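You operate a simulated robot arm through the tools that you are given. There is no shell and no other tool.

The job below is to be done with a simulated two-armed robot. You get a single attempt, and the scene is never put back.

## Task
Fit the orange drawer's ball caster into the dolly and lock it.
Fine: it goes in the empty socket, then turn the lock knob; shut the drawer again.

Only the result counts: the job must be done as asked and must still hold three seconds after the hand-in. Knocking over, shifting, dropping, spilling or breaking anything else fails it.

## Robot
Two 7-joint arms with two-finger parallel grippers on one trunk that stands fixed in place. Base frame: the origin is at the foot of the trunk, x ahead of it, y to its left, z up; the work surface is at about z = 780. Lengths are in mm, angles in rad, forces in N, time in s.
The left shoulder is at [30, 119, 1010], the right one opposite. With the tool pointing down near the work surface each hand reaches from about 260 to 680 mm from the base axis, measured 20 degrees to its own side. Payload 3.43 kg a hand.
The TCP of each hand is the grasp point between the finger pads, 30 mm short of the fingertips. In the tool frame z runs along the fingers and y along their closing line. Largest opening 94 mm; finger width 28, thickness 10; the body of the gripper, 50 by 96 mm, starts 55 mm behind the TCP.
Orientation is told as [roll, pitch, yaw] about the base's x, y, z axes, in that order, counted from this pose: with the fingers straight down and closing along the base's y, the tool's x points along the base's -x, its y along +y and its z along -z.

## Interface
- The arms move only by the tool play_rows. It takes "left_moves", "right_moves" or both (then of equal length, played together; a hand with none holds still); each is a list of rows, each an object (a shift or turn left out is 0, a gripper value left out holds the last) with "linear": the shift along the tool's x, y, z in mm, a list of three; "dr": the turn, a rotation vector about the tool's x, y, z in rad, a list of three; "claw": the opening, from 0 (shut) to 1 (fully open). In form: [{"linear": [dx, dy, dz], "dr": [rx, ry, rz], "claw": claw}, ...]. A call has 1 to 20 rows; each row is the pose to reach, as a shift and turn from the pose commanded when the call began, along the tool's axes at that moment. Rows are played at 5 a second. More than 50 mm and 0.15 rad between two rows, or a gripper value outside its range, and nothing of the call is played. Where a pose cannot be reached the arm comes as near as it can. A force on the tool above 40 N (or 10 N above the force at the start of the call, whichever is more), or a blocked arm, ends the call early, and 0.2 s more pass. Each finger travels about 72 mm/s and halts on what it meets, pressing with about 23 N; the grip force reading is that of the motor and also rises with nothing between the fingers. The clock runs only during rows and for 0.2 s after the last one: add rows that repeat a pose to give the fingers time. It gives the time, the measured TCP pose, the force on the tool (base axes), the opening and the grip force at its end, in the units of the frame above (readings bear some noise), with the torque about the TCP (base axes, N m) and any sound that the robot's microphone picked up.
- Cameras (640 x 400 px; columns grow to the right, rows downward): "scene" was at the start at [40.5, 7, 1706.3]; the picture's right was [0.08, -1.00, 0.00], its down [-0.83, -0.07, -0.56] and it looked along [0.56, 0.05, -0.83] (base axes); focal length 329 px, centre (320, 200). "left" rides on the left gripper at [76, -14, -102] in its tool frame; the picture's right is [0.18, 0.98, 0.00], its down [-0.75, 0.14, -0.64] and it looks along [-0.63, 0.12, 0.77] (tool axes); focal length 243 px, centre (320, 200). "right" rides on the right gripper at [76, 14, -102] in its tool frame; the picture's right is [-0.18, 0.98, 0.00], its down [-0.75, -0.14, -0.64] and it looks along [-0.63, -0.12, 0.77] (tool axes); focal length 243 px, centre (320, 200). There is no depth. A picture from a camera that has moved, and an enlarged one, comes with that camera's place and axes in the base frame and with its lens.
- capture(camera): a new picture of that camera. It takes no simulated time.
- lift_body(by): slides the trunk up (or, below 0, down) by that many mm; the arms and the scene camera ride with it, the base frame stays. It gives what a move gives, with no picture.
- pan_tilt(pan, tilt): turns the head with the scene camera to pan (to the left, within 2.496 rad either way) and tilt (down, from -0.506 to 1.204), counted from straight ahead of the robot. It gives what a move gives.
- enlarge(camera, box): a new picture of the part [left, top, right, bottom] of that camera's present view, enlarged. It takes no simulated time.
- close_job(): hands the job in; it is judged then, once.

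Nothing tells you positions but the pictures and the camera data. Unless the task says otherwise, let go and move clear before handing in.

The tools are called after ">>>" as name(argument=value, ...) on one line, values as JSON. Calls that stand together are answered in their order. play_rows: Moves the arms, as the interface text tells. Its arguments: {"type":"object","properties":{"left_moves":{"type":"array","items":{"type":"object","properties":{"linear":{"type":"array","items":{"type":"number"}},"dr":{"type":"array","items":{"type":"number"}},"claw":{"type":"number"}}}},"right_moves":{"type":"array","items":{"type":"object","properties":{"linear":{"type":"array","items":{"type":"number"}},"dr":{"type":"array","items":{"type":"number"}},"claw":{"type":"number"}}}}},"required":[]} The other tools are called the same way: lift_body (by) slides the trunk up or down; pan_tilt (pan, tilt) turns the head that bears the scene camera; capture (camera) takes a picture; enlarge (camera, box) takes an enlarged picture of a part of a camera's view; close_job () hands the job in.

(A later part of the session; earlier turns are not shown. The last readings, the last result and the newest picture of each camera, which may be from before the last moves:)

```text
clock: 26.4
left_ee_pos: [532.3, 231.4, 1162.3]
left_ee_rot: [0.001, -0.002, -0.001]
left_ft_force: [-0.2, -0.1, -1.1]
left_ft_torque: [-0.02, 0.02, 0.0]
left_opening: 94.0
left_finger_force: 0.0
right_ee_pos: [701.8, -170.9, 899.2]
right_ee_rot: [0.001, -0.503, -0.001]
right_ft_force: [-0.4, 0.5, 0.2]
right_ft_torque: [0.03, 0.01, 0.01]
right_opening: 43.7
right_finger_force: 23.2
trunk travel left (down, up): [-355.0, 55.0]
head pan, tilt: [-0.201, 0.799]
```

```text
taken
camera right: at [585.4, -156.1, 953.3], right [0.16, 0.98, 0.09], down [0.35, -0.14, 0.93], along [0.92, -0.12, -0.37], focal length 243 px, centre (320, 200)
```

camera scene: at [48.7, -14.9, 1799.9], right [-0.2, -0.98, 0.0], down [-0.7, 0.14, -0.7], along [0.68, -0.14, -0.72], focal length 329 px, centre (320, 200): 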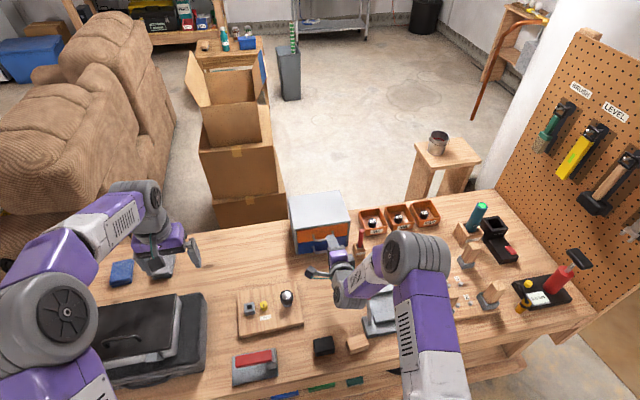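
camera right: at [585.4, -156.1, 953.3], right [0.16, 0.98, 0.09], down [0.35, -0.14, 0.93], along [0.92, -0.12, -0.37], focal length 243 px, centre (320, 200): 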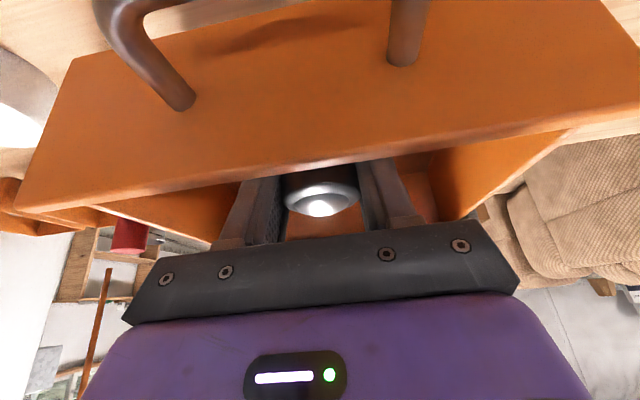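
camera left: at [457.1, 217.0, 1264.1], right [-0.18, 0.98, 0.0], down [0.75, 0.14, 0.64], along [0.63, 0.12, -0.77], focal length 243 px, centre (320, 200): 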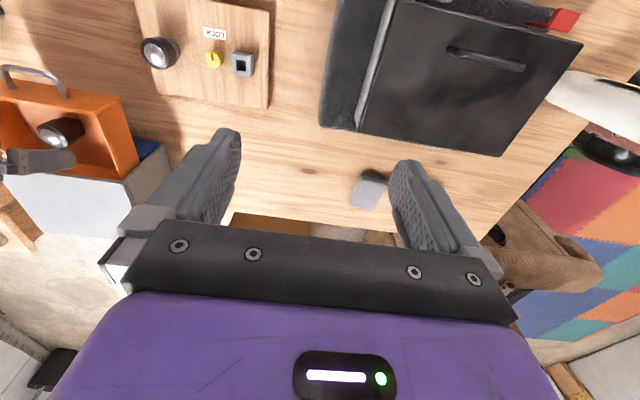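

Gripped firmly (43.7 mm). Lift straight up slowly.

>>> play_rows(right_moves=[{"claw": 0.1}, {"linear": [-2.4, 0, -4.4]}, {"linear": [-4.8, 0, -8.8]}, {"linear": [-9.6, 0, -17.5]}, {"linear": [-14.5, 0, -26.3]}, {"linear": [-19.3, 0, -35]}, {"linear": [-28.9, 0, -52.6]}, {"linear": [-38.6, 0, -70]}])

>>> capture(camera="right")

>>> enlarge(camera="left", box=[0, 60, 160, 160])

>>> enlarge(camera="scene", box=[280, 170, 400, 260])

```text
clock: 28.2
left_ee_pos: [532.9, 232.5, 1161.8]
left_ee_rot: [0.0, -0.002, 0.001]
left_ft_force: [0.5, -0.6, 0.0]
left_ft_torque: [-0.01, -0.04, 0.0]
left_opening: 93.9
left_finger_force: 0.1
right_ee_pos: [701.3, -171.3, 979.2]
right_ee_rot: [0.001, -0.5, 0.0]
right_ft_force: [0.4, -0.4, -0.3]
right_ft_torque: [0.02, 0.03, -0.02]
right_opening: 43.9
right_finger_force: 22.5
trunk travel left (down, up): [-355.0, 55.0]
head pan, tilt: [-0.201, 0.799]
```

```text
taken
camera right: at [585.8, -155.5, 1033.4], right [0.16, 0.98, 0.09], down [0.35, -0.14, 0.93], along [0.92, -0.12, -0.37], focal length 243 px, centre (320, 200)
```

right: 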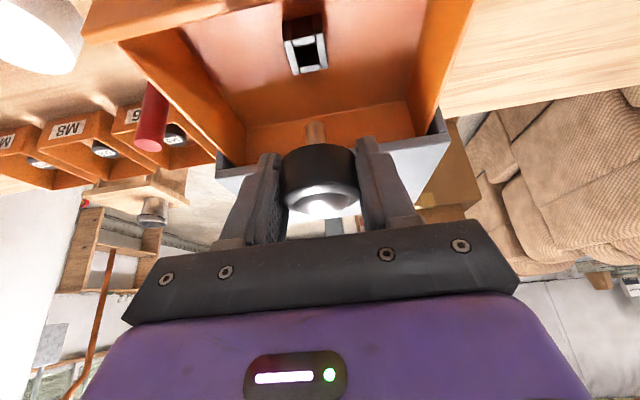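

```text
4.00 times, centred on (80, 110) of left
camera zoom: at [457.6, 217.2, 1263.9], right [-0.18, 0.98, 0.0], down [0.75, 0.14, 0.64], along [0.63, 0.12, -0.77], focal length 970 px, centre (1280, 560)
```

zoom: 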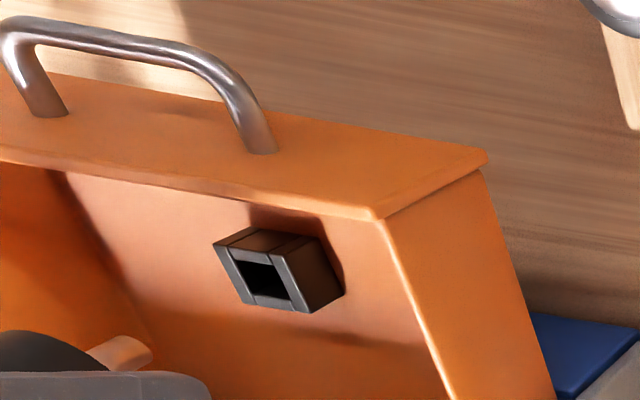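

```text
4.44 times, centred on (340, 215) of scene
camera zoom: at [48.7, -14.8, 1799.9], right [-0.2, -0.98, 0.0], down [-0.7, 0.14, -0.7], along [0.68, -0.14, -0.72], focal length 1463 px, centre (231, 133)
```

zoom: 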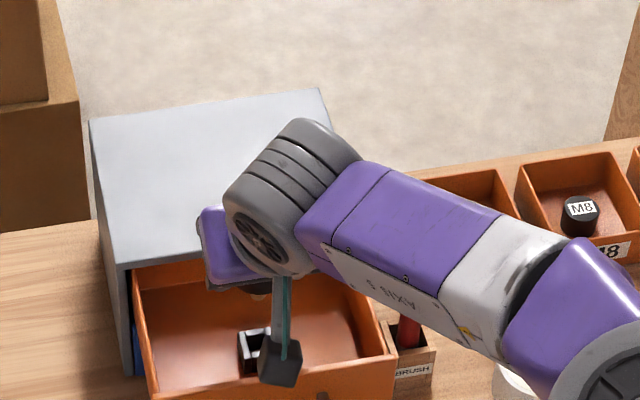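

>>> enlarge(camera="right", box=[270, 100, 370, 220])

>>> enlarge(camera="left", box=[0, 130, 60, 170])

```text
3.33 times, centred on (320, 160) of right
camera zoom: at [585.8, -155.5, 1033.4], right [0.16, 0.98, 0.09], down [0.35, -0.14, 0.93], along [0.92, -0.12, -0.37], focal length 809 px, centre (320, 333)
```

zoom: 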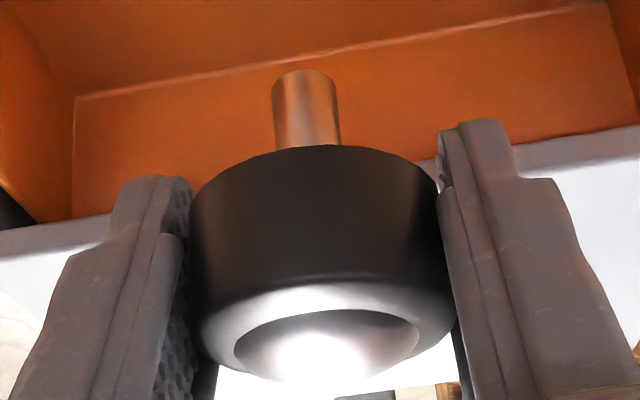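

```text
10.00 times, centred on (30, 150) of left
camera zoom: at [457.6, 217.2, 1263.9], right [-0.18, 0.98, 0.0], down [0.75, 0.14, 0.64], along [0.63, 0.12, -0.77], focal length 2426 px, centre (3220, 700)
```

zoom: 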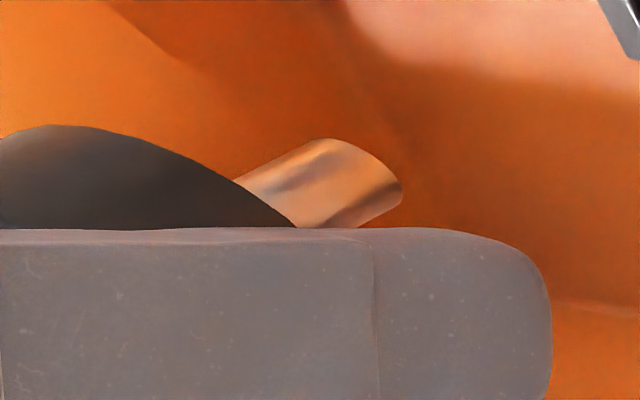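

The stem is a round pin (~12 mm) and the holder hole is square. I'll take an enlarged reference view of the holder from this pose, so I can align identically over the dolly's socket.

>>> enlarge(camera="right", box=[270, 10, 350, 90])

>>> enlarge(camera="right", box=[280, 100, 360, 150])

```text
5.00 times, centred on (310, 50) of right
camera zoom: at [585.8, -155.5, 1033.4], right [0.16, 0.98, 0.09], down [0.35, -0.14, 0.93], along [0.92, -0.12, -0.37], focal length 1213 px, centre (370, 950)
```

zoom: 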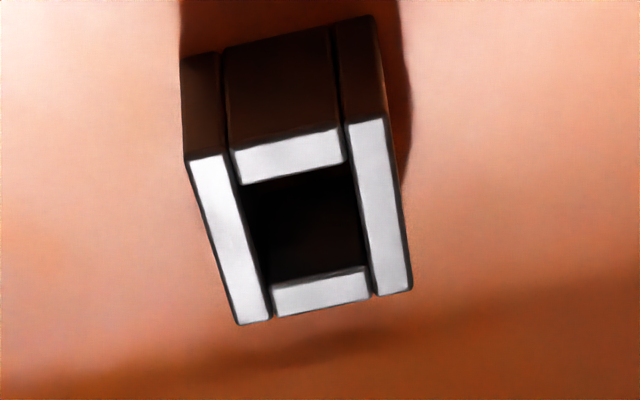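

```text
8.00 times, centred on (320, 125) of right
camera zoom: at [585.8, -155.5, 1033.4], right [0.16, 0.98, 0.09], down [0.35, -0.14, 0.93], along [0.92, -0.12, -0.37], focal length 1941 px, centre (320, 800)
```

zoom: 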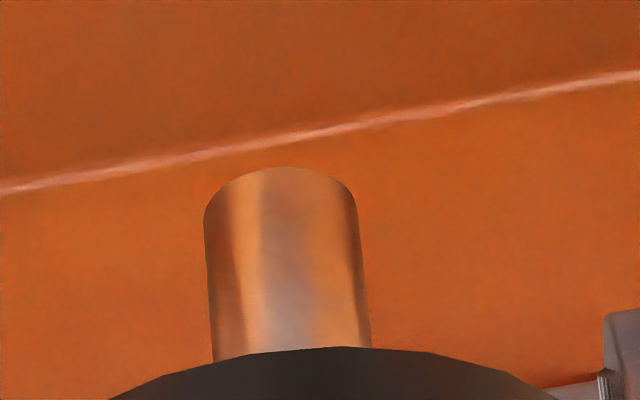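

First move the left arm out of the way to the left, then carry the caster high over to the socket region.

>>> play_rows(left_moves=[{"linear": [0, 35, 0]}, {"linear": [0, 70, 0]}, {"linear": [0, 105, 0]}, {"linear": [0, 140, 0]}])

>>> play_rows(right_moves=[{"linear": [13, 31, -7]}, {"linear": [27, 62, -15]}, {"linear": [40, 93, -22]}, {"linear": [53, 124, -29]}, {"linear": [67, 155, -37]}, {"linear": [80, 186, -44]}, {"linear": [93, 217, -51]}, {"linear": [107, 248, -59]}, {"linear": [120, 278.5, -66]}, {"linear": [120, 278.5, -66]}])

>>> capture(camera="right")

>>> capture(camera="scene")

```text
clock: 29.2
left_ee_pos: [533.3, 373.8, 1161.7]
left_ee_rot: [-0.001, -0.001, -0.002]
left_ft_force: [-0.7, -0.6, 1.3]
left_ft_torque: [-0.06, 0.01, 0.03]
left_opening: 94.0
left_finger_force: 0.0
right_ee_pos: [701.9, -170.0, 979.6]
right_ee_rot: [0.0, -0.501, 0.001]
right_ft_force: [-0.3, 0.9, 0.0]
right_ft_torque: [0.02, 0.0, -0.01]
right_opening: 43.3
right_finger_force: 23.4
trunk travel left (down, up): [-355.0, 55.0]
head pan, tilt: [-0.201, 0.799]
```

```text
clock: 31.4
left_ee_pos: [534.3, 372.4, 1162.8]
left_ee_rot: [-0.001, 0.0, -0.001]
left_ft_force: [-0.4, -0.8, 0.3]
left_ft_torque: [0.02, 0.0, -0.02]
left_opening: 93.9
left_finger_force: 0.1
right_ee_pos: [565.1, 107.4, 978.5]
right_ee_rot: [0.0, -0.5, -0.001]
right_ft_force: [1.0, -0.9, -0.8]
right_ft_torque: [-0.01, -0.01, 0.02]
right_opening: 43.4
right_finger_force: 22.8
trunk travel left (down, up): [-355.0, 55.0]
head pan, tilt: [-0.201, 0.799]
```

```text
taken
camera right: at [449.6, 122.3, 1033.4], right [0.16, 0.98, 0.09], down [0.35, -0.14, 0.93], along [0.92, -0.12, -0.37], focal length 243 px, centre (320, 200)
```

right: 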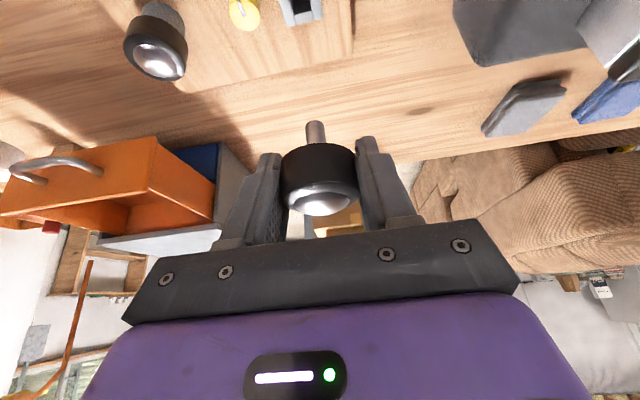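

```text
taken
camera scene: at [49.1, -15.8, 1799.9], right [-0.2, -0.98, 0.0], down [-0.7, 0.14, -0.7], along [0.68, -0.14, -0.72], focal length 329 px, centre (320, 200)
```

scene: 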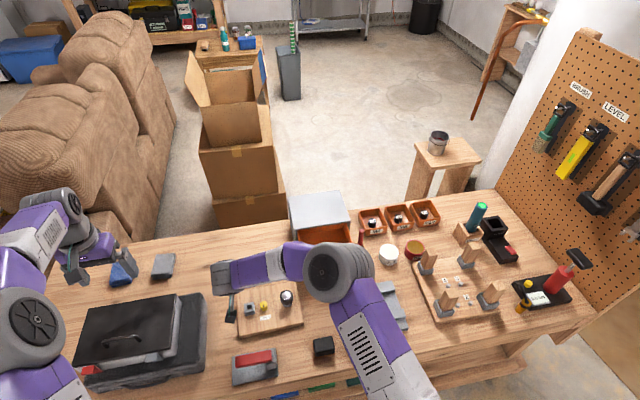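

Descend to the reference height (TCP z≈923) over the socket.

>>> play_rows(right_moves=[{"linear": [9, 0, 16.2]}, {"linear": [18, 0, 32.4]}, {"linear": [26.8, 0, 48.6]}, {"linear": [26.8, 0, 48.6]}, {"linear": [26.8, 0, 48.6]}])

>>> enlarge(camera="right", box=[270, 10, 350, 90])

>>> capture(camera="right")

>>> enlarge(camera="scene", box=[225, 275, 305, 325])

```text
clock: 32.6
left_ee_pos: [535.1, 371.7, 1162.1]
left_ee_rot: [0.0, 0.0, 0.0]
left_ft_force: [0.2, -0.2, -0.3]
left_ft_torque: [0.0, 0.01, -0.01]
left_opening: 93.9
left_finger_force: 0.1
right_ee_pos: [564.9, 107.1, 923.1]
right_ee_rot: [-0.002, -0.502, 0.0]
right_ft_force: [0.4, 1.0, -1.3]
right_ft_torque: [0.01, -0.02, -0.01]
right_opening: 43.4
right_finger_force: 23.1
trunk travel left (down, up): [-355.0, 55.0]
head pan, tilt: [-0.201, 0.799]
```

```text
5.00 times, centred on (310, 50) of right
camera zoom: at [448.6, 121.9, 977.1], right [0.16, 0.98, 0.09], down [0.35, -0.14, 0.93], along [0.92, -0.12, -0.37], focal length 1213 px, centre (370, 950)
```

zoom: 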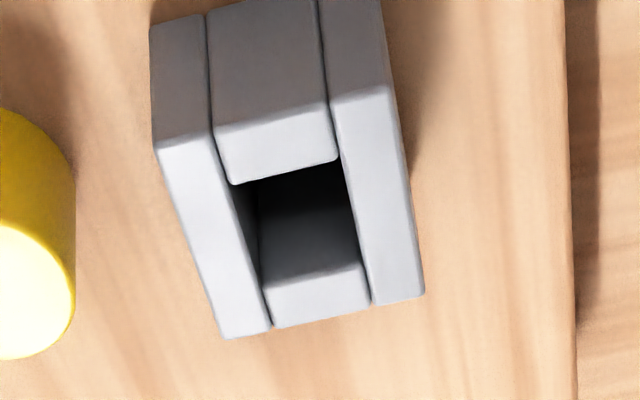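

```text
taken
camera right: at [448.6, 121.9, 977.1], right [0.16, 0.98, 0.09], down [0.35, -0.14, 0.93], along [0.92, -0.12, -0.37], focal length 243 px, centre (320, 200)
```

right: 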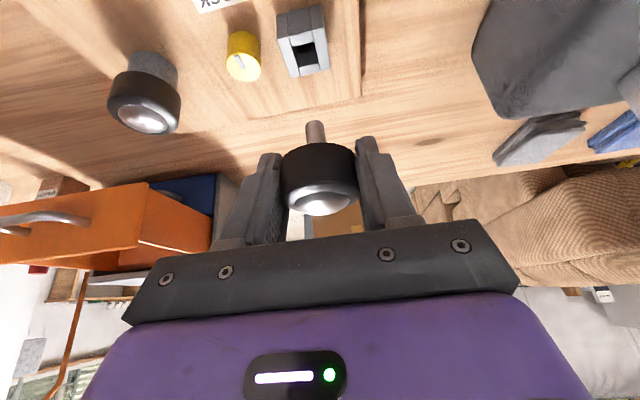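

```text
8.00 times, centred on (265, 300) of scene
camera zoom: at [49.1, -14.7, 1799.9], right [-0.2, -0.98, 0.0], down [-0.7, 0.14, -0.7], along [0.68, -0.14, -0.72], focal length 2633 px, centre (760, -600)
```

zoom: 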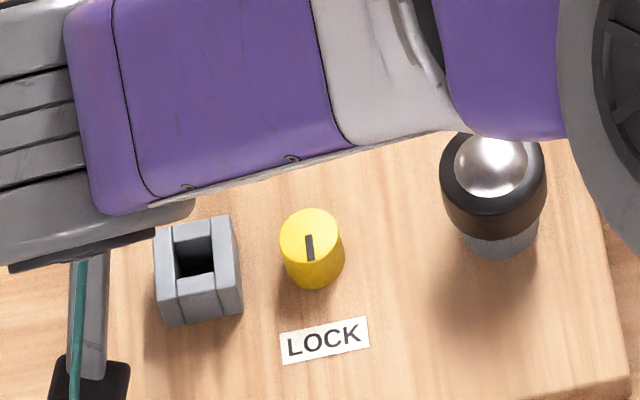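

The socket hole matches the reference view almost exactly, but with fingers closing along y the −y finger would crowd the knob. The stem is round, so I'll spin the hand +90° about the vertical caster axis so the fingers close along x.

>>> play_rows(right_moves=[{"dr": [-0.0684, 0, -0.1254]}, {"dr": [-0.1367, 0, -0.2507]}, {"dr": [-0.2051, 0, -0.3761]}, {"dr": [-0.2735, 0, -0.5015]}, {"dr": [-0.3418, 0, -0.6268]}, {"dr": [-0.4102, 0, -0.7522]}, {"dr": [-0.4785, 0, -0.8775]}, {"dr": [-0.5469, 0, -1.0029]}, {"dr": [-0.6153, 0, -1.1283]}, {"dr": [-0.6836, 0, -1.2536]}, {"dr": [-0.752, 0, -1.379]}, {"dr": [-0.752, 0, -1.379]}])

>>> capture(camera="right")

>>> enlarge(camera="right", box=[270, 10, 350, 90])

>>> capture(camera="scene")

```text
clock: 35.2
left_ee_pos: [534.1, 371.5, 1162.4]
left_ee_rot: [0.0, 0.001, 0.0]
left_ft_force: [-0.7, -0.8, 0.1]
left_ft_torque: [-0.05, -0.04, 0.02]
left_opening: 94.1
left_finger_force: 0.0
right_ee_pos: [564.9, 107.6, 923.6]
right_ee_rot: [-0.004, -0.499, 1.0]
right_ft_force: [0.1, -0.2, -0.6]
right_ft_torque: [0.0, 0.01, 0.03]
right_opening: 43.2
right_finger_force: 23.2
right hand out of reach, approached as far as the arm can: row 8, 9, 10, 11, 12
trunk travel left (down, up): [-355.0, 55.0]
head pan, tilt: [-0.201, 0.799]
```

```text
taken
camera right: at [489.7, 17.9, 977.4], right [-0.74, 0.67, 0.09], down [0.31, 0.22, 0.93], along [0.6, 0.71, -0.37], focal length 243 px, centre (320, 200)
```

right: 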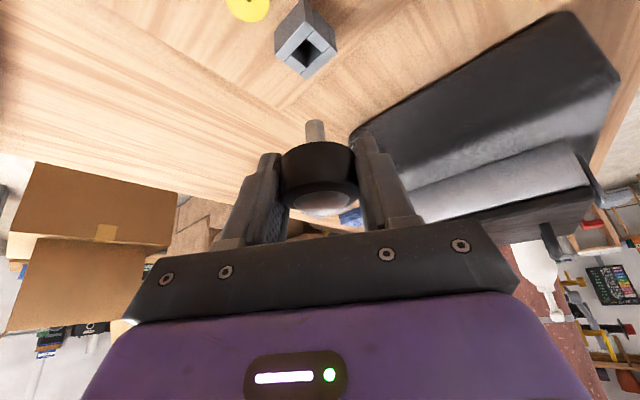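

```text
5.00 times, centred on (310, 50) of right
camera zoom: at [489.7, 17.9, 977.4], right [-0.74, 0.67, 0.09], down [0.31, 0.22, 0.93], along [0.6, 0.71, -0.37], focal length 1213 px, centre (370, 950)
```

zoom: 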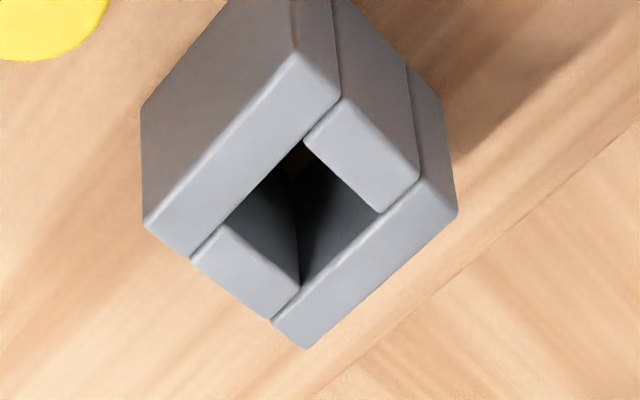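

```text
taken
camera scene: at [49.0, -14.9, 1799.9], right [-0.2, -0.98, 0.0], down [-0.7, 0.14, -0.7], along [0.68, -0.14, -0.72], focal length 329 px, centre (320, 200)
```

scene: 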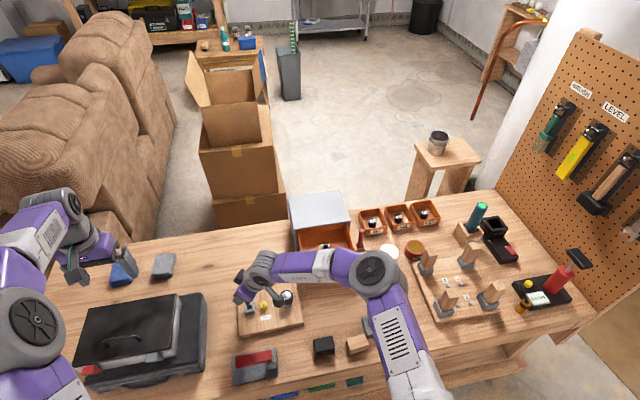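

The wrist stopped at yaw 1.0 rad, which still keeps the fingers clear of the knob, and the socket hole still matches the reference to within about 1 mm. I'll back the yaw off to about 0.8 to stay away from the limit.

>>> play_rows(right_moves=[{"dr": [0.048, 0, 0.088]}, {"dr": [0.096, 0, 0.176]}, {"dr": [0.096, 0, 0.176]}])

>>> enlarge(camera="right", box=[270, 10, 350, 90])

```text
clock: 36.0
left_ee_pos: [534.2, 372.8, 1162.7]
left_ee_rot: [0.0, 0.0, 0.0]
left_ft_force: [0.3, 0.9, -1.0]
left_ft_torque: [0.0, 0.0, -0.03]
left_opening: 94.0
left_finger_force: 0.0
right_ee_pos: [564.3, 106.4, 923.8]
right_ee_rot: [-0.003, -0.501, 0.8]
right_ft_force: [-0.1, -0.3, -1.0]
right_ft_torque: [0.0, -0.01, 0.02]
right_opening: 43.1
right_finger_force: 23.6
trunk travel left (down, up): [-355.0, 55.0]
head pan, tilt: [-0.201, 0.799]
```

```text
5.00 times, centred on (310, 50) of right
camera zoom: at [474.1, 34.6, 977.0], right [-0.59, 0.8, 0.09], down [0.35, 0.15, 0.93], along [0.73, 0.58, -0.37], focal length 1213 px, centre (370, 950)
```

zoom: 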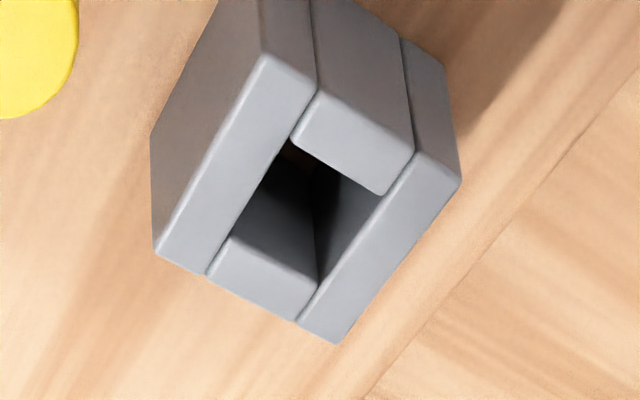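

Commanded pose is clamped sensibly (yaw 0.8 now). Descend until the pin tip is just above the socket and check.

>>> play_rows(right_moves=[{"linear": [9, -0.6, 16.5]}, {"linear": [18, -0.6, 33]}, {"linear": [25, -0.6, 45.7]}, {"linear": [28.5, -0.6, 52.2]}, {"linear": [28.5, -0.6, 52.2]}])

>>> capture(camera="right")

>>> enlarge(camera="right", box=[270, 60, 370, 140])

>>> enlarge(camera="scene", box=[225, 275, 305, 325])

```text
clock: 37.2
left_ee_pos: [533.0, 372.1, 1162.7]
left_ee_rot: [0.0, -0.001, -0.001]
left_ft_force: [0.3, 0.0, 0.1]
left_ft_torque: [0.02, 0.03, 0.04]
left_opening: 93.9
left_finger_force: 0.0
right_ee_pos: [564.2, 105.5, 864.9]
right_ee_rot: [-0.002, -0.5, 0.799]
right_ft_force: [-0.2, -0.2, -0.9]
right_ft_torque: [-0.03, 0.01, -0.01]
right_opening: 42.9
right_finger_force: 22.8
trunk travel left (down, up): [-355.0, 55.0]
head pan, tilt: [-0.201, 0.799]
```

```text
taken
camera right: at [473.4, 33.5, 918.1], right [-0.59, 0.8, 0.09], down [0.35, 0.16, 0.93], along [0.73, 0.58, -0.37], focal length 243 px, centre (320, 200)
```

right: 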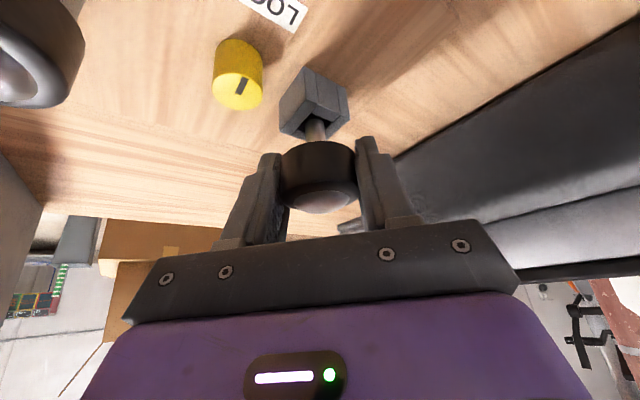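

```text
5.00 times, centred on (320, 100) of right
camera zoom: at [473.4, 33.5, 918.1], right [-0.59, 0.8, 0.09], down [0.35, 0.16, 0.93], along [0.73, 0.58, -0.37], focal length 1213 px, centre (320, 700)
```

zoom: 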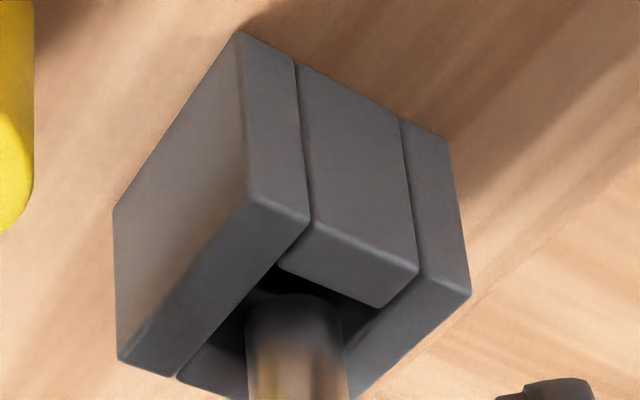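

```text
8.00 times, centred on (265, 300) of scene
camera zoom: at [48.9, -14.9, 1799.9], right [-0.2, -0.98, 0.0], down [-0.7, 0.14, -0.7], along [0.68, -0.14, -0.72], focal length 2633 px, centre (760, -600)
```

zoom: 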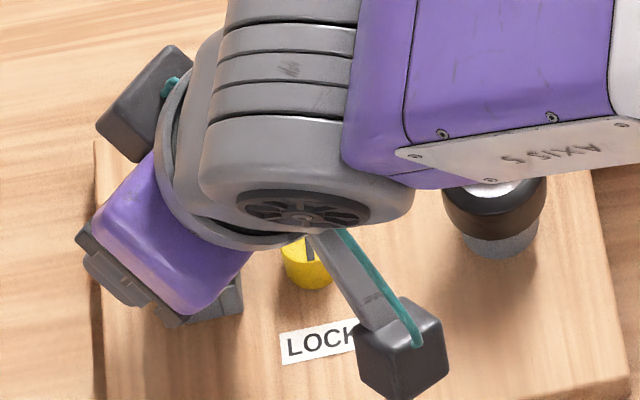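

The pin tip appears level with the socket rim and centred in the hole. Lower gently, watching the force.

>>> play_rows(right_moves=[{"linear": [1.2, 0, 2.2]}, {"linear": [2.4, 0, 4.4]}, {"linear": [3.6, 0, 6.6]}, {"linear": [4.8, 0, 8.8]}, {"linear": [4.8, 0, 8.8]}])

>>> enlarge(camera="right", box=[270, 60, 370, 140])

```text
clock: 38.4
left_ee_pos: [534.1, 372.3, 1161.4]
left_ee_rot: [0.001, 0.001, 0.0]
left_ft_force: [0.8, -0.4, 0.3]
left_ft_torque: [-0.01, -0.01, 0.03]
left_opening: 94.1
left_finger_force: 0.1
right_ee_pos: [564.5, 108.0, 853.2]
right_ee_rot: [-0.001, -0.502, 0.798]
right_ft_force: [0.2, -0.1, -1.8]
right_ft_torque: [-0.01, 0.01, 0.03]
right_opening: 42.9
right_finger_force: 23.0
trunk travel left (down, up): [-355.0, 55.0]
head pan, tilt: [-0.201, 0.799]
```

```text
5.00 times, centred on (320, 100) of right
camera zoom: at [473.9, 34.1, 907.9], right [-0.59, 0.8, 0.09], down [0.35, 0.16, 0.93], along [0.73, 0.58, -0.37], focal length 1213 px, centre (320, 700)
```

zoom: 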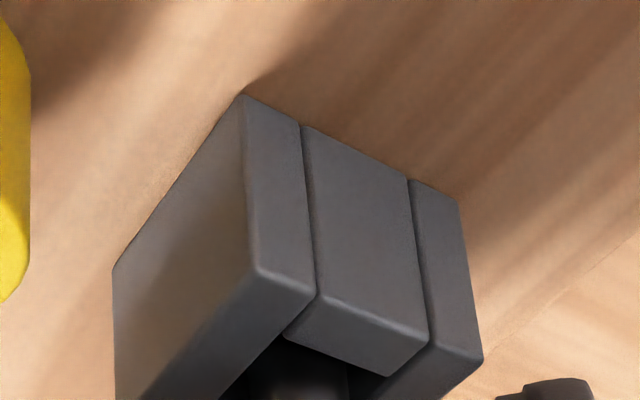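

The pin is entering the hole without contact force. Continue down to seating.

>>> play_rows(right_moves=[{"linear": [1.2, 0, 2.2]}, {"linear": [2.4, 0, 4.4]}, {"linear": [3.6, 0, 6.6]}, {"linear": [4.3, 0, 7.9]}, {"linear": [4.3, 0, 7.9]}])

>>> capture(camera="right")

>>> enlarge(camera="right", box=[270, 70, 370, 150])

```text
clock: 39.6
left_ee_pos: [532.4, 373.2, 1163.4]
left_ee_rot: [0.0, -0.002, 0.001]
left_ft_force: [-0.1, 0.1, -1.1]
left_ft_torque: [-0.01, 0.01, -0.01]
left_opening: 94.1
left_finger_force: 0.1
right_ee_pos: [566.0, 109.1, 847.9]
right_ee_rot: [-0.004, -0.509, 0.8]
right_ft_force: [7.5, 2.6, 19.6]
right_ft_torque: [-0.01, -0.17, 0.04]
right_opening: 42.1
right_finger_force: 22.7
trunk travel left (down, up): [-355.0, 55.0]
head pan, tilt: [-0.201, 0.799]
```

```text
taken
camera right: at [475.2, 35.8, 901.2], right [-0.59, 0.8, 0.09], down [0.34, 0.15, 0.93], along [0.73, 0.58, -0.36], focal length 243 px, centre (320, 200)
```

right: 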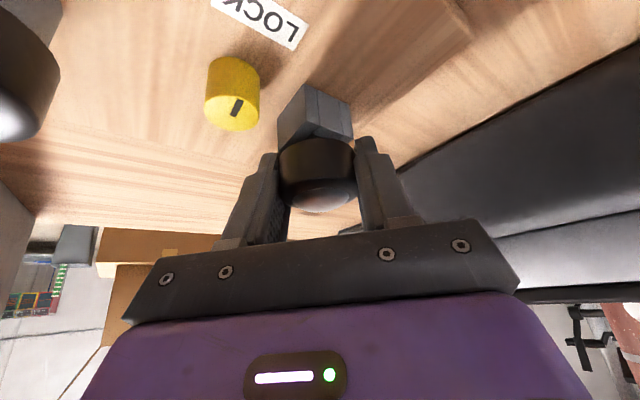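

```text
5.00 times, centred on (320, 110) of right
camera zoom: at [475.2, 35.8, 901.2], right [-0.59, 0.8, 0.09], down [0.34, 0.15, 0.93], along [0.73, 0.58, -0.36], focal length 1213 px, centre (320, 650)
```

zoom: 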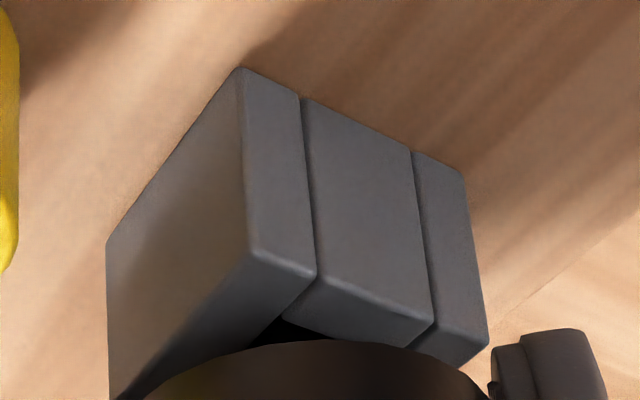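

Contact at about 20 N up. I need to tell whether it is seated, so I'll look from the other cameras.

>>> capture(camera="left")

>>> enlarge(camera="scene", box=[225, 275, 305, 325])

```text
taken
camera left: at [458.0, 358.5, 1264.2], right [-0.18, 0.98, 0.0], down [0.75, 0.14, 0.64], along [0.63, 0.12, -0.77], focal length 243 px, centre (320, 200)
```

left: 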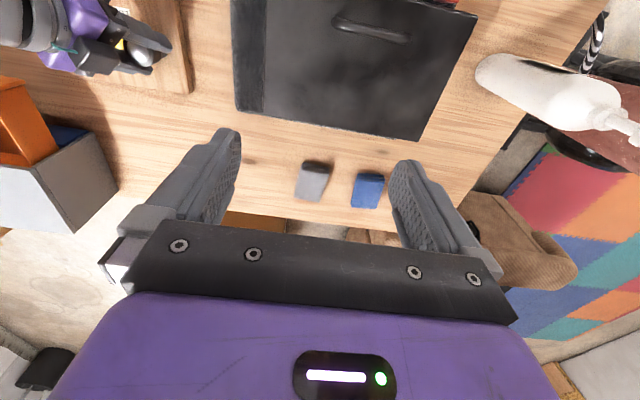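

```text
8.00 times, centred on (265, 300) of scene
camera zoom: at [47.6, -14.8, 1800.1], right [-0.2, -0.98, 0.0], down [-0.7, 0.14, -0.7], along [0.68, -0.14, -0.72], focal length 2633 px, centre (760, -600)
```

zoom: 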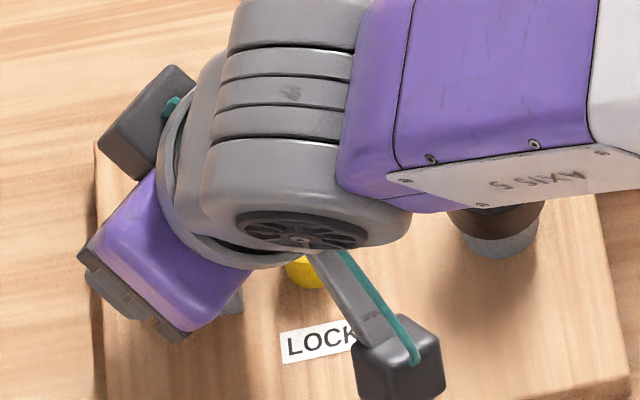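

Estimates suggest the pin has bottomed: the rim-to-TCP distance matches how it sat in the drawer holder. A small extra push will confirm it doesn't go deeper.

>>> play_rows(right_moves=[{"linear": [0.5, 0, 0.9]}, {"linear": [1.0, 0, 1.75]}, {"linear": [1.0, 0, 1.75]}])

>>> enlarge(camera="right", box=[270, 70, 370, 150])

```text
clock: 40.4
left_ee_pos: [533.3, 372.7, 1162.9]
left_ee_rot: [0.0, -0.003, 0.001]
left_ft_force: [0.2, -0.4, 0.6]
left_ft_torque: [-0.03, -0.01, -0.01]
left_opening: 94.0
left_finger_force: 0.1
right_ee_pos: [566.7, 110.5, 846.5]
right_ee_rot: [-0.003, -0.51, 0.798]
right_ft_force: [11.7, 5.9, 27.6]
right_ft_torque: [-0.01, -0.34, 0.11]
right_opening: 41.9
right_finger_force: 22.5
trunk travel left (down, up): [-355.0, 55.0]
head pan, tilt: [-0.201, 0.799]
```

```text
5.00 times, centred on (320, 110) of right
camera zoom: at [475.5, 36.1, 899.7], right [-0.59, 0.8, 0.09], down [0.34, 0.15, 0.93], along [0.73, 0.58, -0.36], focal length 1213 px, centre (320, 650)
```

zoom: 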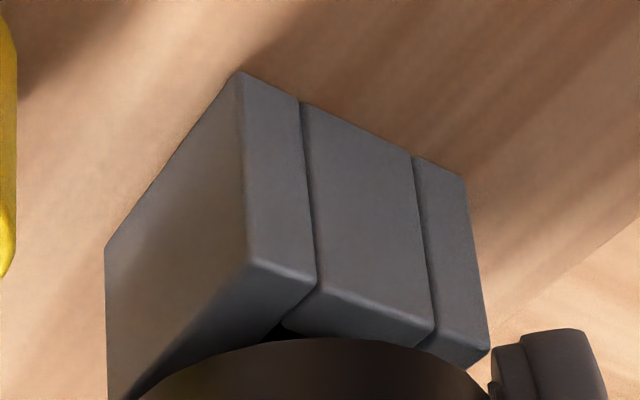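

The growing forward force tells me the fingertips are landing on the socket's corners, since at 45° the corners stick out past the pads; the pin itself isn't bottomed. The pin is already well inside the hole, so I'll relieve the load slightly and release, letting it drop the last few mm guided by the hole.

>>> play_rows(right_moves=[{"linear": [-1.7, 0, -3.1]}, {"linear": [-3.3, 0, -6.1]}, {"linear": [-3.3, 0, -6.1]}])

>>> capture(camera="right")

```text
clock: 41.2
left_ee_pos: [533.5, 373.3, 1162.6]
left_ee_rot: [-0.001, 0.001, 0.0]
left_ft_force: [-1.0, -0.3, -0.5]
left_ft_torque: [0.01, 0.0, -0.05]
left_opening: 93.7
left_finger_force: 0.1
right_ee_pos: [562.6, 107.4, 845.9]
right_ee_rot: [0.0, -0.494, 0.797]
right_ft_force: [1.5, 1.6, 0.7]
right_ft_torque: [0.05, 0.0, 0.07]
right_opening: 42.3
right_finger_force: 23.0
trunk travel left (down, up): [-355.0, 55.0]
head pan, tilt: [-0.201, 0.799]
```

```text
taken
camera right: at [472.2, 34.1, 901.5], right [-0.59, 0.8, 0.09], down [0.35, 0.16, 0.92], along [0.73, 0.58, -0.38], focal length 243 px, centre (320, 200)
```

right: 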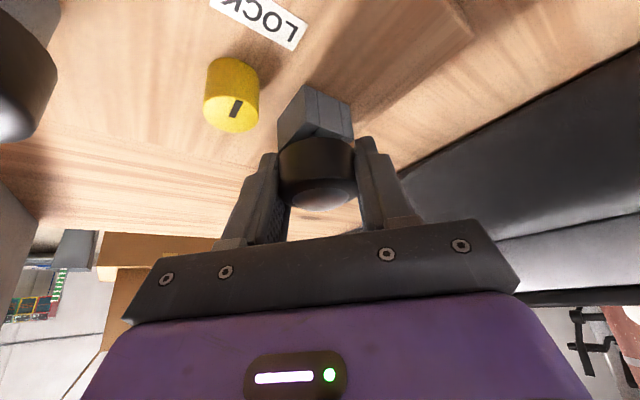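

Load is relieved (about 1 N). Release gently.

>>> play_rows(right_moves=[{"claw": 0.5}, {"claw": 0.55}, {"claw": 0.65}, {"claw": 0.75}, {"claw": 0.8}, {"claw": 0.8}])

>>> capture(camera="right")

>>> enlarge(camera="right", box=[270, 70, 370, 200])

```text
clock: 42.6
left_ee_pos: [535.2, 372.3, 1161.9]
left_ee_rot: [0.0, -0.001, 0.0]
left_ft_force: [0.7, -0.2, 0.7]
left_ft_torque: [0.0, -0.02, 0.01]
left_opening: 94.1
left_finger_force: 0.0
right_ee_pos: [564.3, 107.8, 849.4]
right_ee_rot: [-0.002, -0.501, 0.799]
right_ft_force: [1.0, -0.1, 0.4]
right_ft_torque: [-0.01, -0.04, 0.01]
right_opening: 75.3
right_finger_force: 0.1
trunk travel left (down, up): [-355.0, 55.0]
head pan, tilt: [-0.201, 0.799]
```

```text
taken
camera right: at [474.1, 34.7, 903.8], right [-0.59, 0.8, 0.09], down [0.35, 0.16, 0.93], along [0.73, 0.58, -0.37], focal length 243 px, centre (320, 200)
```

right: 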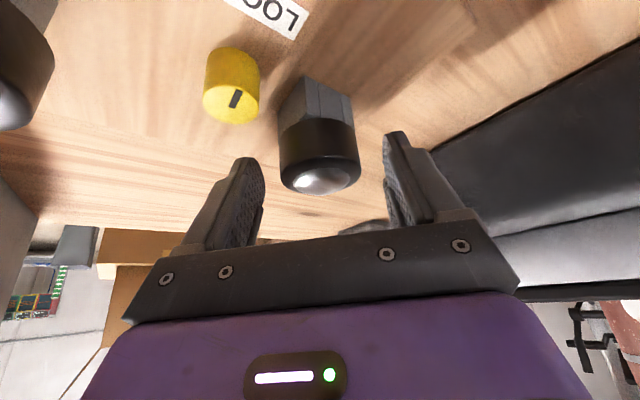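

```text
3.08 times, centred on (320, 135) of right
camera zoom: at [474.1, 34.7, 903.8], right [-0.59, 0.8, 0.09], down [0.35, 0.16, 0.93], along [0.73, 0.58, -0.37], focal length 746 px, centre (320, 400)
```

zoom: 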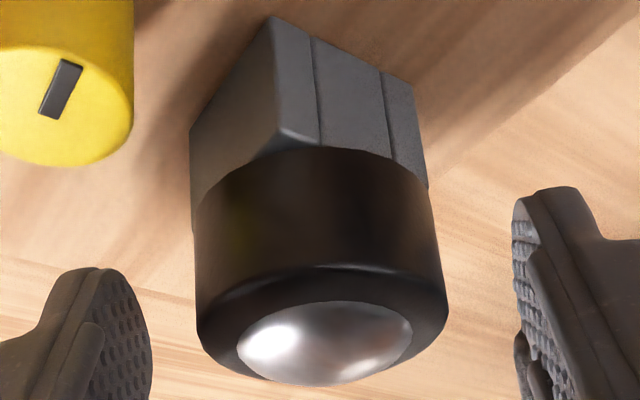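

The caster dropped in and now sits flush on the socket. Rise clear and check from above.

>>> play_rows(right_moves=[{"linear": [-9, 0, -16]}, {"linear": [-20, 0, -36]}, {"linear": [-34, 0, -62]}, {"linear": [-48, 0, -88]}, {"linear": [-58, 0, -106]}])

>>> enlarge(camera="right", box=[200, 0, 400, 110])

>>> capture(camera="right")

```text
clock: 43.8
left_ee_pos: [533.3, 372.3, 1162.4]
left_ee_rot: [0.001, 0.0, 0.0]
left_ft_force: [-0.7, 0.5, 0.3]
left_ft_torque: [-0.01, 0.0, 0.0]
left_opening: 94.0
left_finger_force: 0.0
right_ee_pos: [564.7, 107.6, 970.1]
right_ee_rot: [-0.002, -0.502, 0.798]
right_ft_force: [-0.3, 0.8, -1.0]
right_ft_torque: [-0.01, -0.03, 0.02]
right_opening: 75.2
right_finger_force: 0.0
trunk travel left (down, up): [-355.0, 55.0]
head pan, tilt: [-0.201, 0.799]
```

```text
3.20 times, centred on (300, 55) of right
camera zoom: at [473.3, 35.1, 1025.0], right [-0.59, 0.8, 0.09], down [0.35, 0.15, 0.93], along [0.73, 0.58, -0.37], focal length 776 px, centre (384, 664)
```

zoom: 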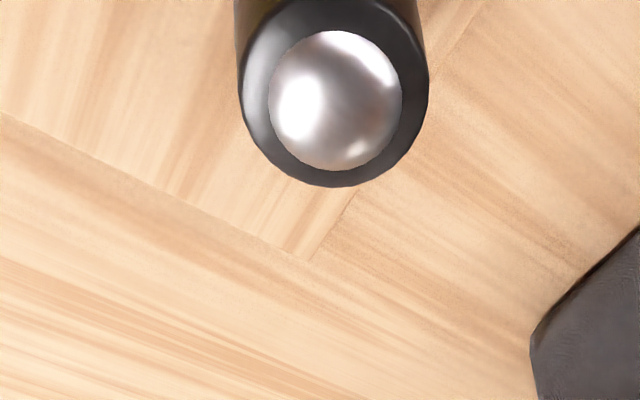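

```text
taken
camera right: at [473.3, 35.1, 1025.0], right [-0.59, 0.8, 0.09], down [0.35, 0.15, 0.93], along [0.73, 0.58, -0.37], focal length 243 px, centre (320, 200)
```

right: 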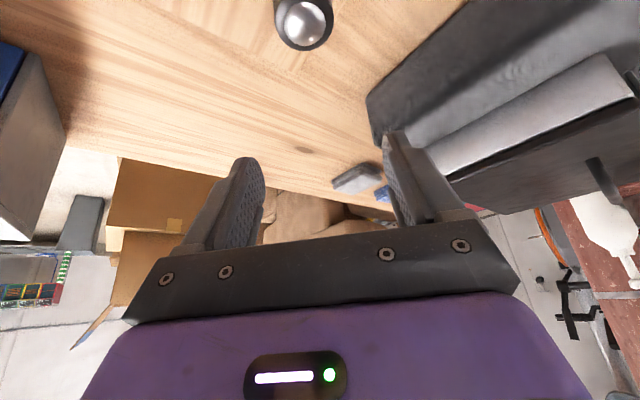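

The caster is upright in the socket. Now reorient the right hand to point straight down and turn it to close along x for the knob at about (567, 62).

>>> play_rows(right_moves=[{"dr": [0.064, 0, 0.117]}, {"dr": [0.128, 0, 0.234]}, {"dr": [0.192, 0, 0.351]}, {"dr": [0.255, 0, 0.468]}, {"dr": [0.319, 0, 0.585]}, {"dr": [0.383, 0, 0.702]}, {"dr": [0.383, 0, 0.702]}])

>>> play_rows(right_moves=[{"linear": [0, -12, 0], "dr": [0, 0.125, 0]}, {"linear": [0, -24, 0], "dr": [0, 0.25, 0]}, {"linear": [0, -36, 0], "dr": [0, 0.375, 0]}, {"linear": [0, -46, 0], "dr": [0, 0.5, 0]}, {"linear": [0, -46, 0], "dr": [0, 0.5, 0]}])

>>> play_rows(right_moves=[{"dr": [0, 0, 0.143]}, {"dr": [0, 0, 0.286]}, {"dr": [0, 0, 0.428]}, {"dr": [0, 0, 0.571]}, {"dr": [0, 0, 0.714]}, {"dr": [0, 0, 0.857]}, {"dr": [0, 0, 1.0]}, {"dr": [0, 0, 1.142]}, {"dr": [0, 0, 1.285]}, {"dr": [0, 0, 1.428]}, {"dr": [0, 0, 1.571]}, {"dr": [0, 0, 1.571], "claw": 0.5}])

>>> capture(camera="right")

>>> enlarge(camera="scene", box=[225, 275, 305, 325])

```text
clock: 45.4
left_ee_pos: [534.1, 372.9, 1163.0]
left_ee_rot: [0.0, 0.001, 0.001]
left_ft_force: [0.6, 0.3, 0.4]
left_ft_torque: [-0.03, 0.0, 0.03]
left_opening: 94.0
left_finger_force: 0.0
right_ee_pos: [566.2, 106.2, 970.7]
right_ee_rot: [-0.001, -0.502, -0.004]
right_ft_force: [-0.4, -0.7, 0.0]
right_ft_torque: [0.03, 0.01, 0.01]
right_opening: 75.1
right_finger_force: 0.2
trunk travel left (down, up): [-355.0, 55.0]
head pan, tilt: [-0.201, 0.799]
```

```text
clock: 46.6
left_ee_pos: [532.6, 371.2, 1162.6]
left_ee_rot: [0.002, 0.0, -0.001]
left_ft_force: [-0.1, 0.6, -0.2]
left_ft_torque: [0.02, -0.02, 0.01]
left_opening: 94.0
left_finger_force: 0.0
right_ee_pos: [564.4, 60.4, 971.5]
right_ee_rot: [0.0, 0.001, -0.001]
right_ft_force: [-0.2, 0.2, 0.1]
right_ft_torque: [0.02, 0.05, 0.0]
right_opening: 74.9
right_finger_force: 0.2
trunk travel left (down, up): [-355.0, 55.0]
head pan, tilt: [-0.201, 0.799]
```

```text
clock: 49.2
left_ee_pos: [534.3, 372.2, 1162.5]
left_ee_rot: [0.001, 0.0, 0.0]
left_ft_force: [0.0, -0.6, 0.5]
left_ft_torque: [0.01, 0.04, -0.01]
left_opening: 94.1
left_finger_force: 0.1
right_ee_pos: [565.8, 61.7, 970.0]
right_ee_rot: [0.003, -0.001, -1.574]
right_ft_force: [-0.3, 0.2, 0.7]
right_ft_torque: [0.03, 0.0, -0.01]
right_opening: 47.1
right_finger_force: 0.0
trunk travel left (down, up): [-355.0, 55.0]
head pan, tilt: [-0.201, 0.799]
```

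```text
taken
camera right: at [579.8, 137.7, 1074.0], right [0.98, -0.19, 0.0], down [-0.15, -0.75, 0.64], along [-0.12, -0.63, -0.77], focal length 243 px, centre (320, 200)
```

right: 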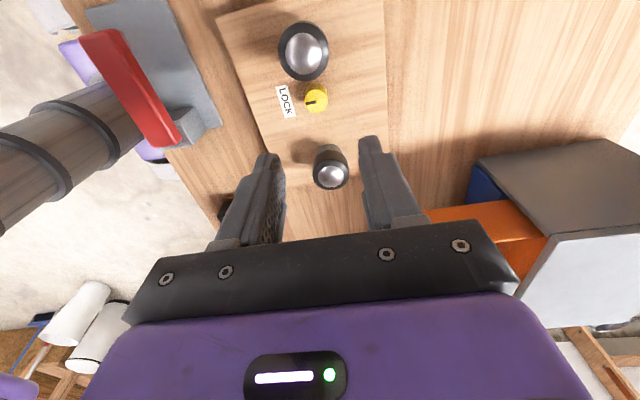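

```text
8.00 times, centred on (265, 300) of scene
camera zoom: at [48.8, -14.9, 1799.9], right [-0.2, -0.98, 0.0], down [-0.7, 0.14, -0.7], along [0.68, -0.14, -0.72], focal length 2633 px, centre (760, -600)
```

zoom: 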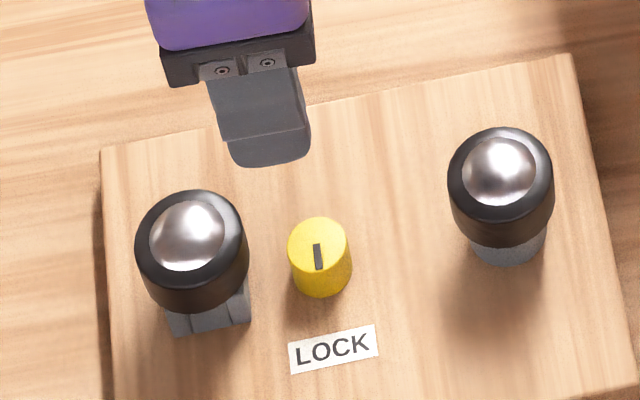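

The board looks about one original pixel off from an earlier frame; I'll check static objects to see if that's the camera or a real shift.

>>> enlarge(camera="scene", box=[290, 210, 370, 280])

>>> capture(camera="scene")

>>> enlarge(camera="right", box=[260, 20, 370, 130])

```text
5.71 times, centred on (330, 245) of scene
camera zoom: at [48.8, -14.9, 1799.9], right [-0.2, -0.98, 0.0], down [-0.7, 0.14, -0.7], along [0.68, -0.14, -0.72], focal length 1881 px, centre (263, -57)
```

zoom: 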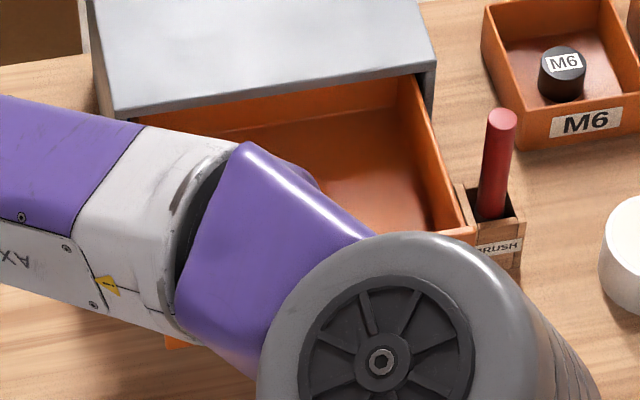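

```text
taken
camera scene: at [48.8, -14.9, 1799.9], right [-0.2, -0.98, 0.0], down [-0.7, 0.14, -0.7], along [0.68, -0.14, -0.72], focal length 329 px, centre (320, 200)
```

scene: 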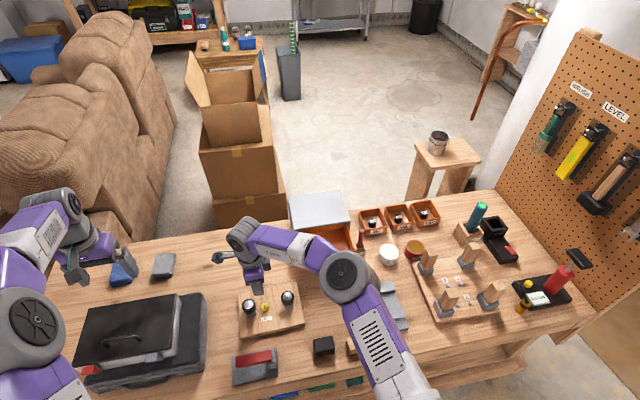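

```text
3.64 times, centred on (315, 75) of right
camera zoom: at [579.8, 137.7, 1074.0], right [0.98, -0.19, 0.0], down [-0.15, -0.75, 0.64], along [-0.12, -0.63, -0.77], focal length 882 px, centre (338, 654)
```

zoom: 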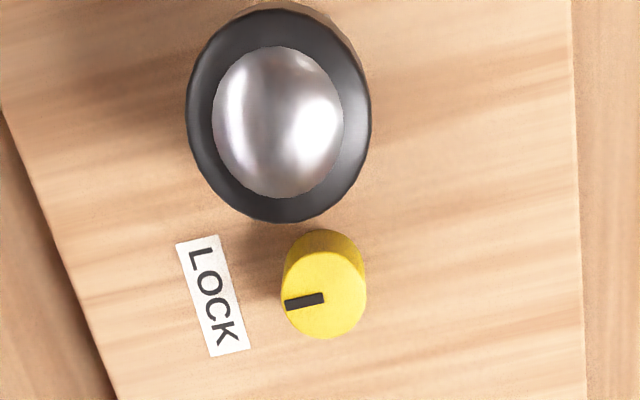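

The chest and brush are pixel-identical, so the dolly board itself slid a few mm (about 4–5 mm toward −x, −y) when the fingertips pressed on the socket; I'll correct that gently later while holding the knob. The knob is now at about (561, 58); I'll move above it, offset to −y to keep clear of the caster.

>>> play_rows(right_moves=[{"linear": [-5, -2, 25]}, {"linear": [-10.3, -4.8, 55]}, {"linear": [-10.3, -4.8, 90]}, {"linear": [-10.3, -4.8, 90]}])

>>> capture(camera="right")

>>> enlarge(camera="right", box=[260, 60, 370, 170])

>>> enlarge(camera="scene", box=[225, 275, 305, 325])

```text
clock: 50.2
left_ee_pos: [533.4, 372.7, 1163.2]
left_ee_rot: [0.001, 0.0, 0.001]
left_ft_force: [0.5, 0.7, 0.3]
left_ft_torque: [-0.02, 0.0, -0.04]
left_opening: 93.9
left_finger_force: 0.1
right_ee_pos: [559.5, 50.2, 879.7]
right_ee_rot: [0.004, -0.001, -1.572]
right_ft_force: [0.3, -0.7, 0.1]
right_ft_torque: [0.02, -0.02, 0.0]
right_opening: 46.7
right_finger_force: 0.2
trunk travel left (down, up): [-355.0, 55.0]
head pan, tilt: [-0.201, 0.799]
```

```text
taken
camera right: at [574.0, 126.5, 983.6], right [0.98, -0.19, 0.0], down [-0.14, -0.75, 0.64], along [-0.12, -0.63, -0.77], focal length 243 px, centre (320, 200)
```

right: 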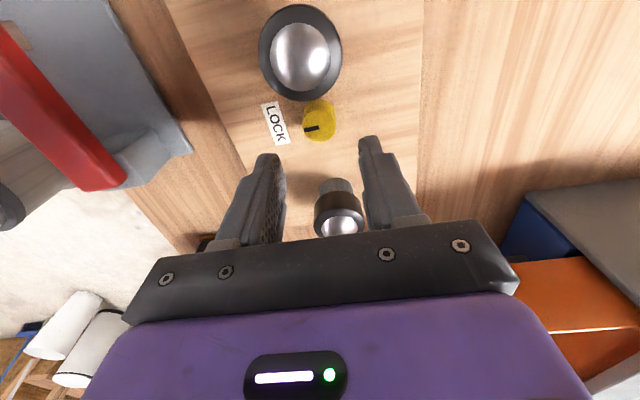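

```text
3.64 times, centred on (315, 115) of right
camera zoom: at [574.0, 126.5, 983.6], right [0.98, -0.19, 0.0], down [-0.14, -0.75, 0.64], along [-0.12, -0.63, -0.77], focal length 882 px, centre (338, 509)
```

zoom: 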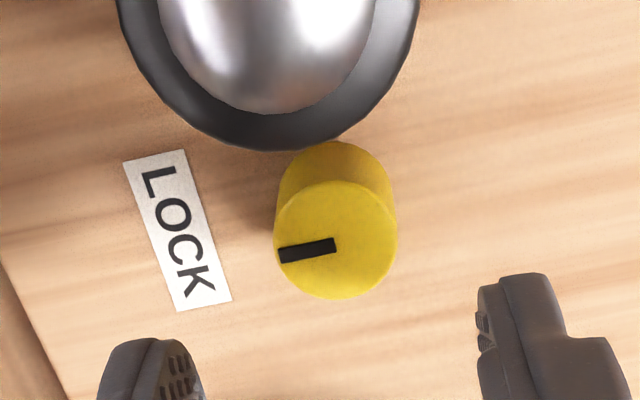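

```text
8.00 times, centred on (265, 300) of scene
camera zoom: at [48.4, -15.2, 1800.0], right [-0.2, -0.98, 0.0], down [-0.7, 0.14, -0.7], along [0.68, -0.14, -0.72], focal length 2633 px, centre (760, -600)
```

zoom: 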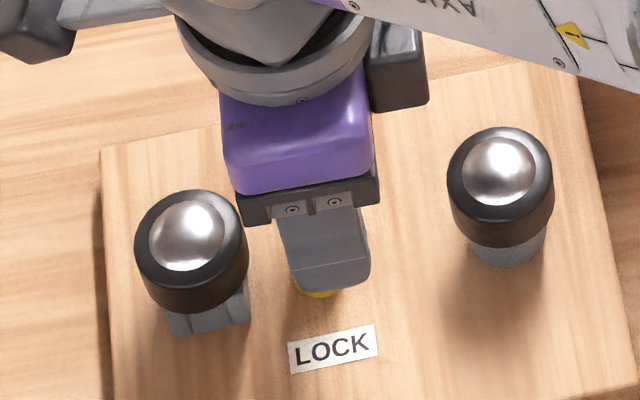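

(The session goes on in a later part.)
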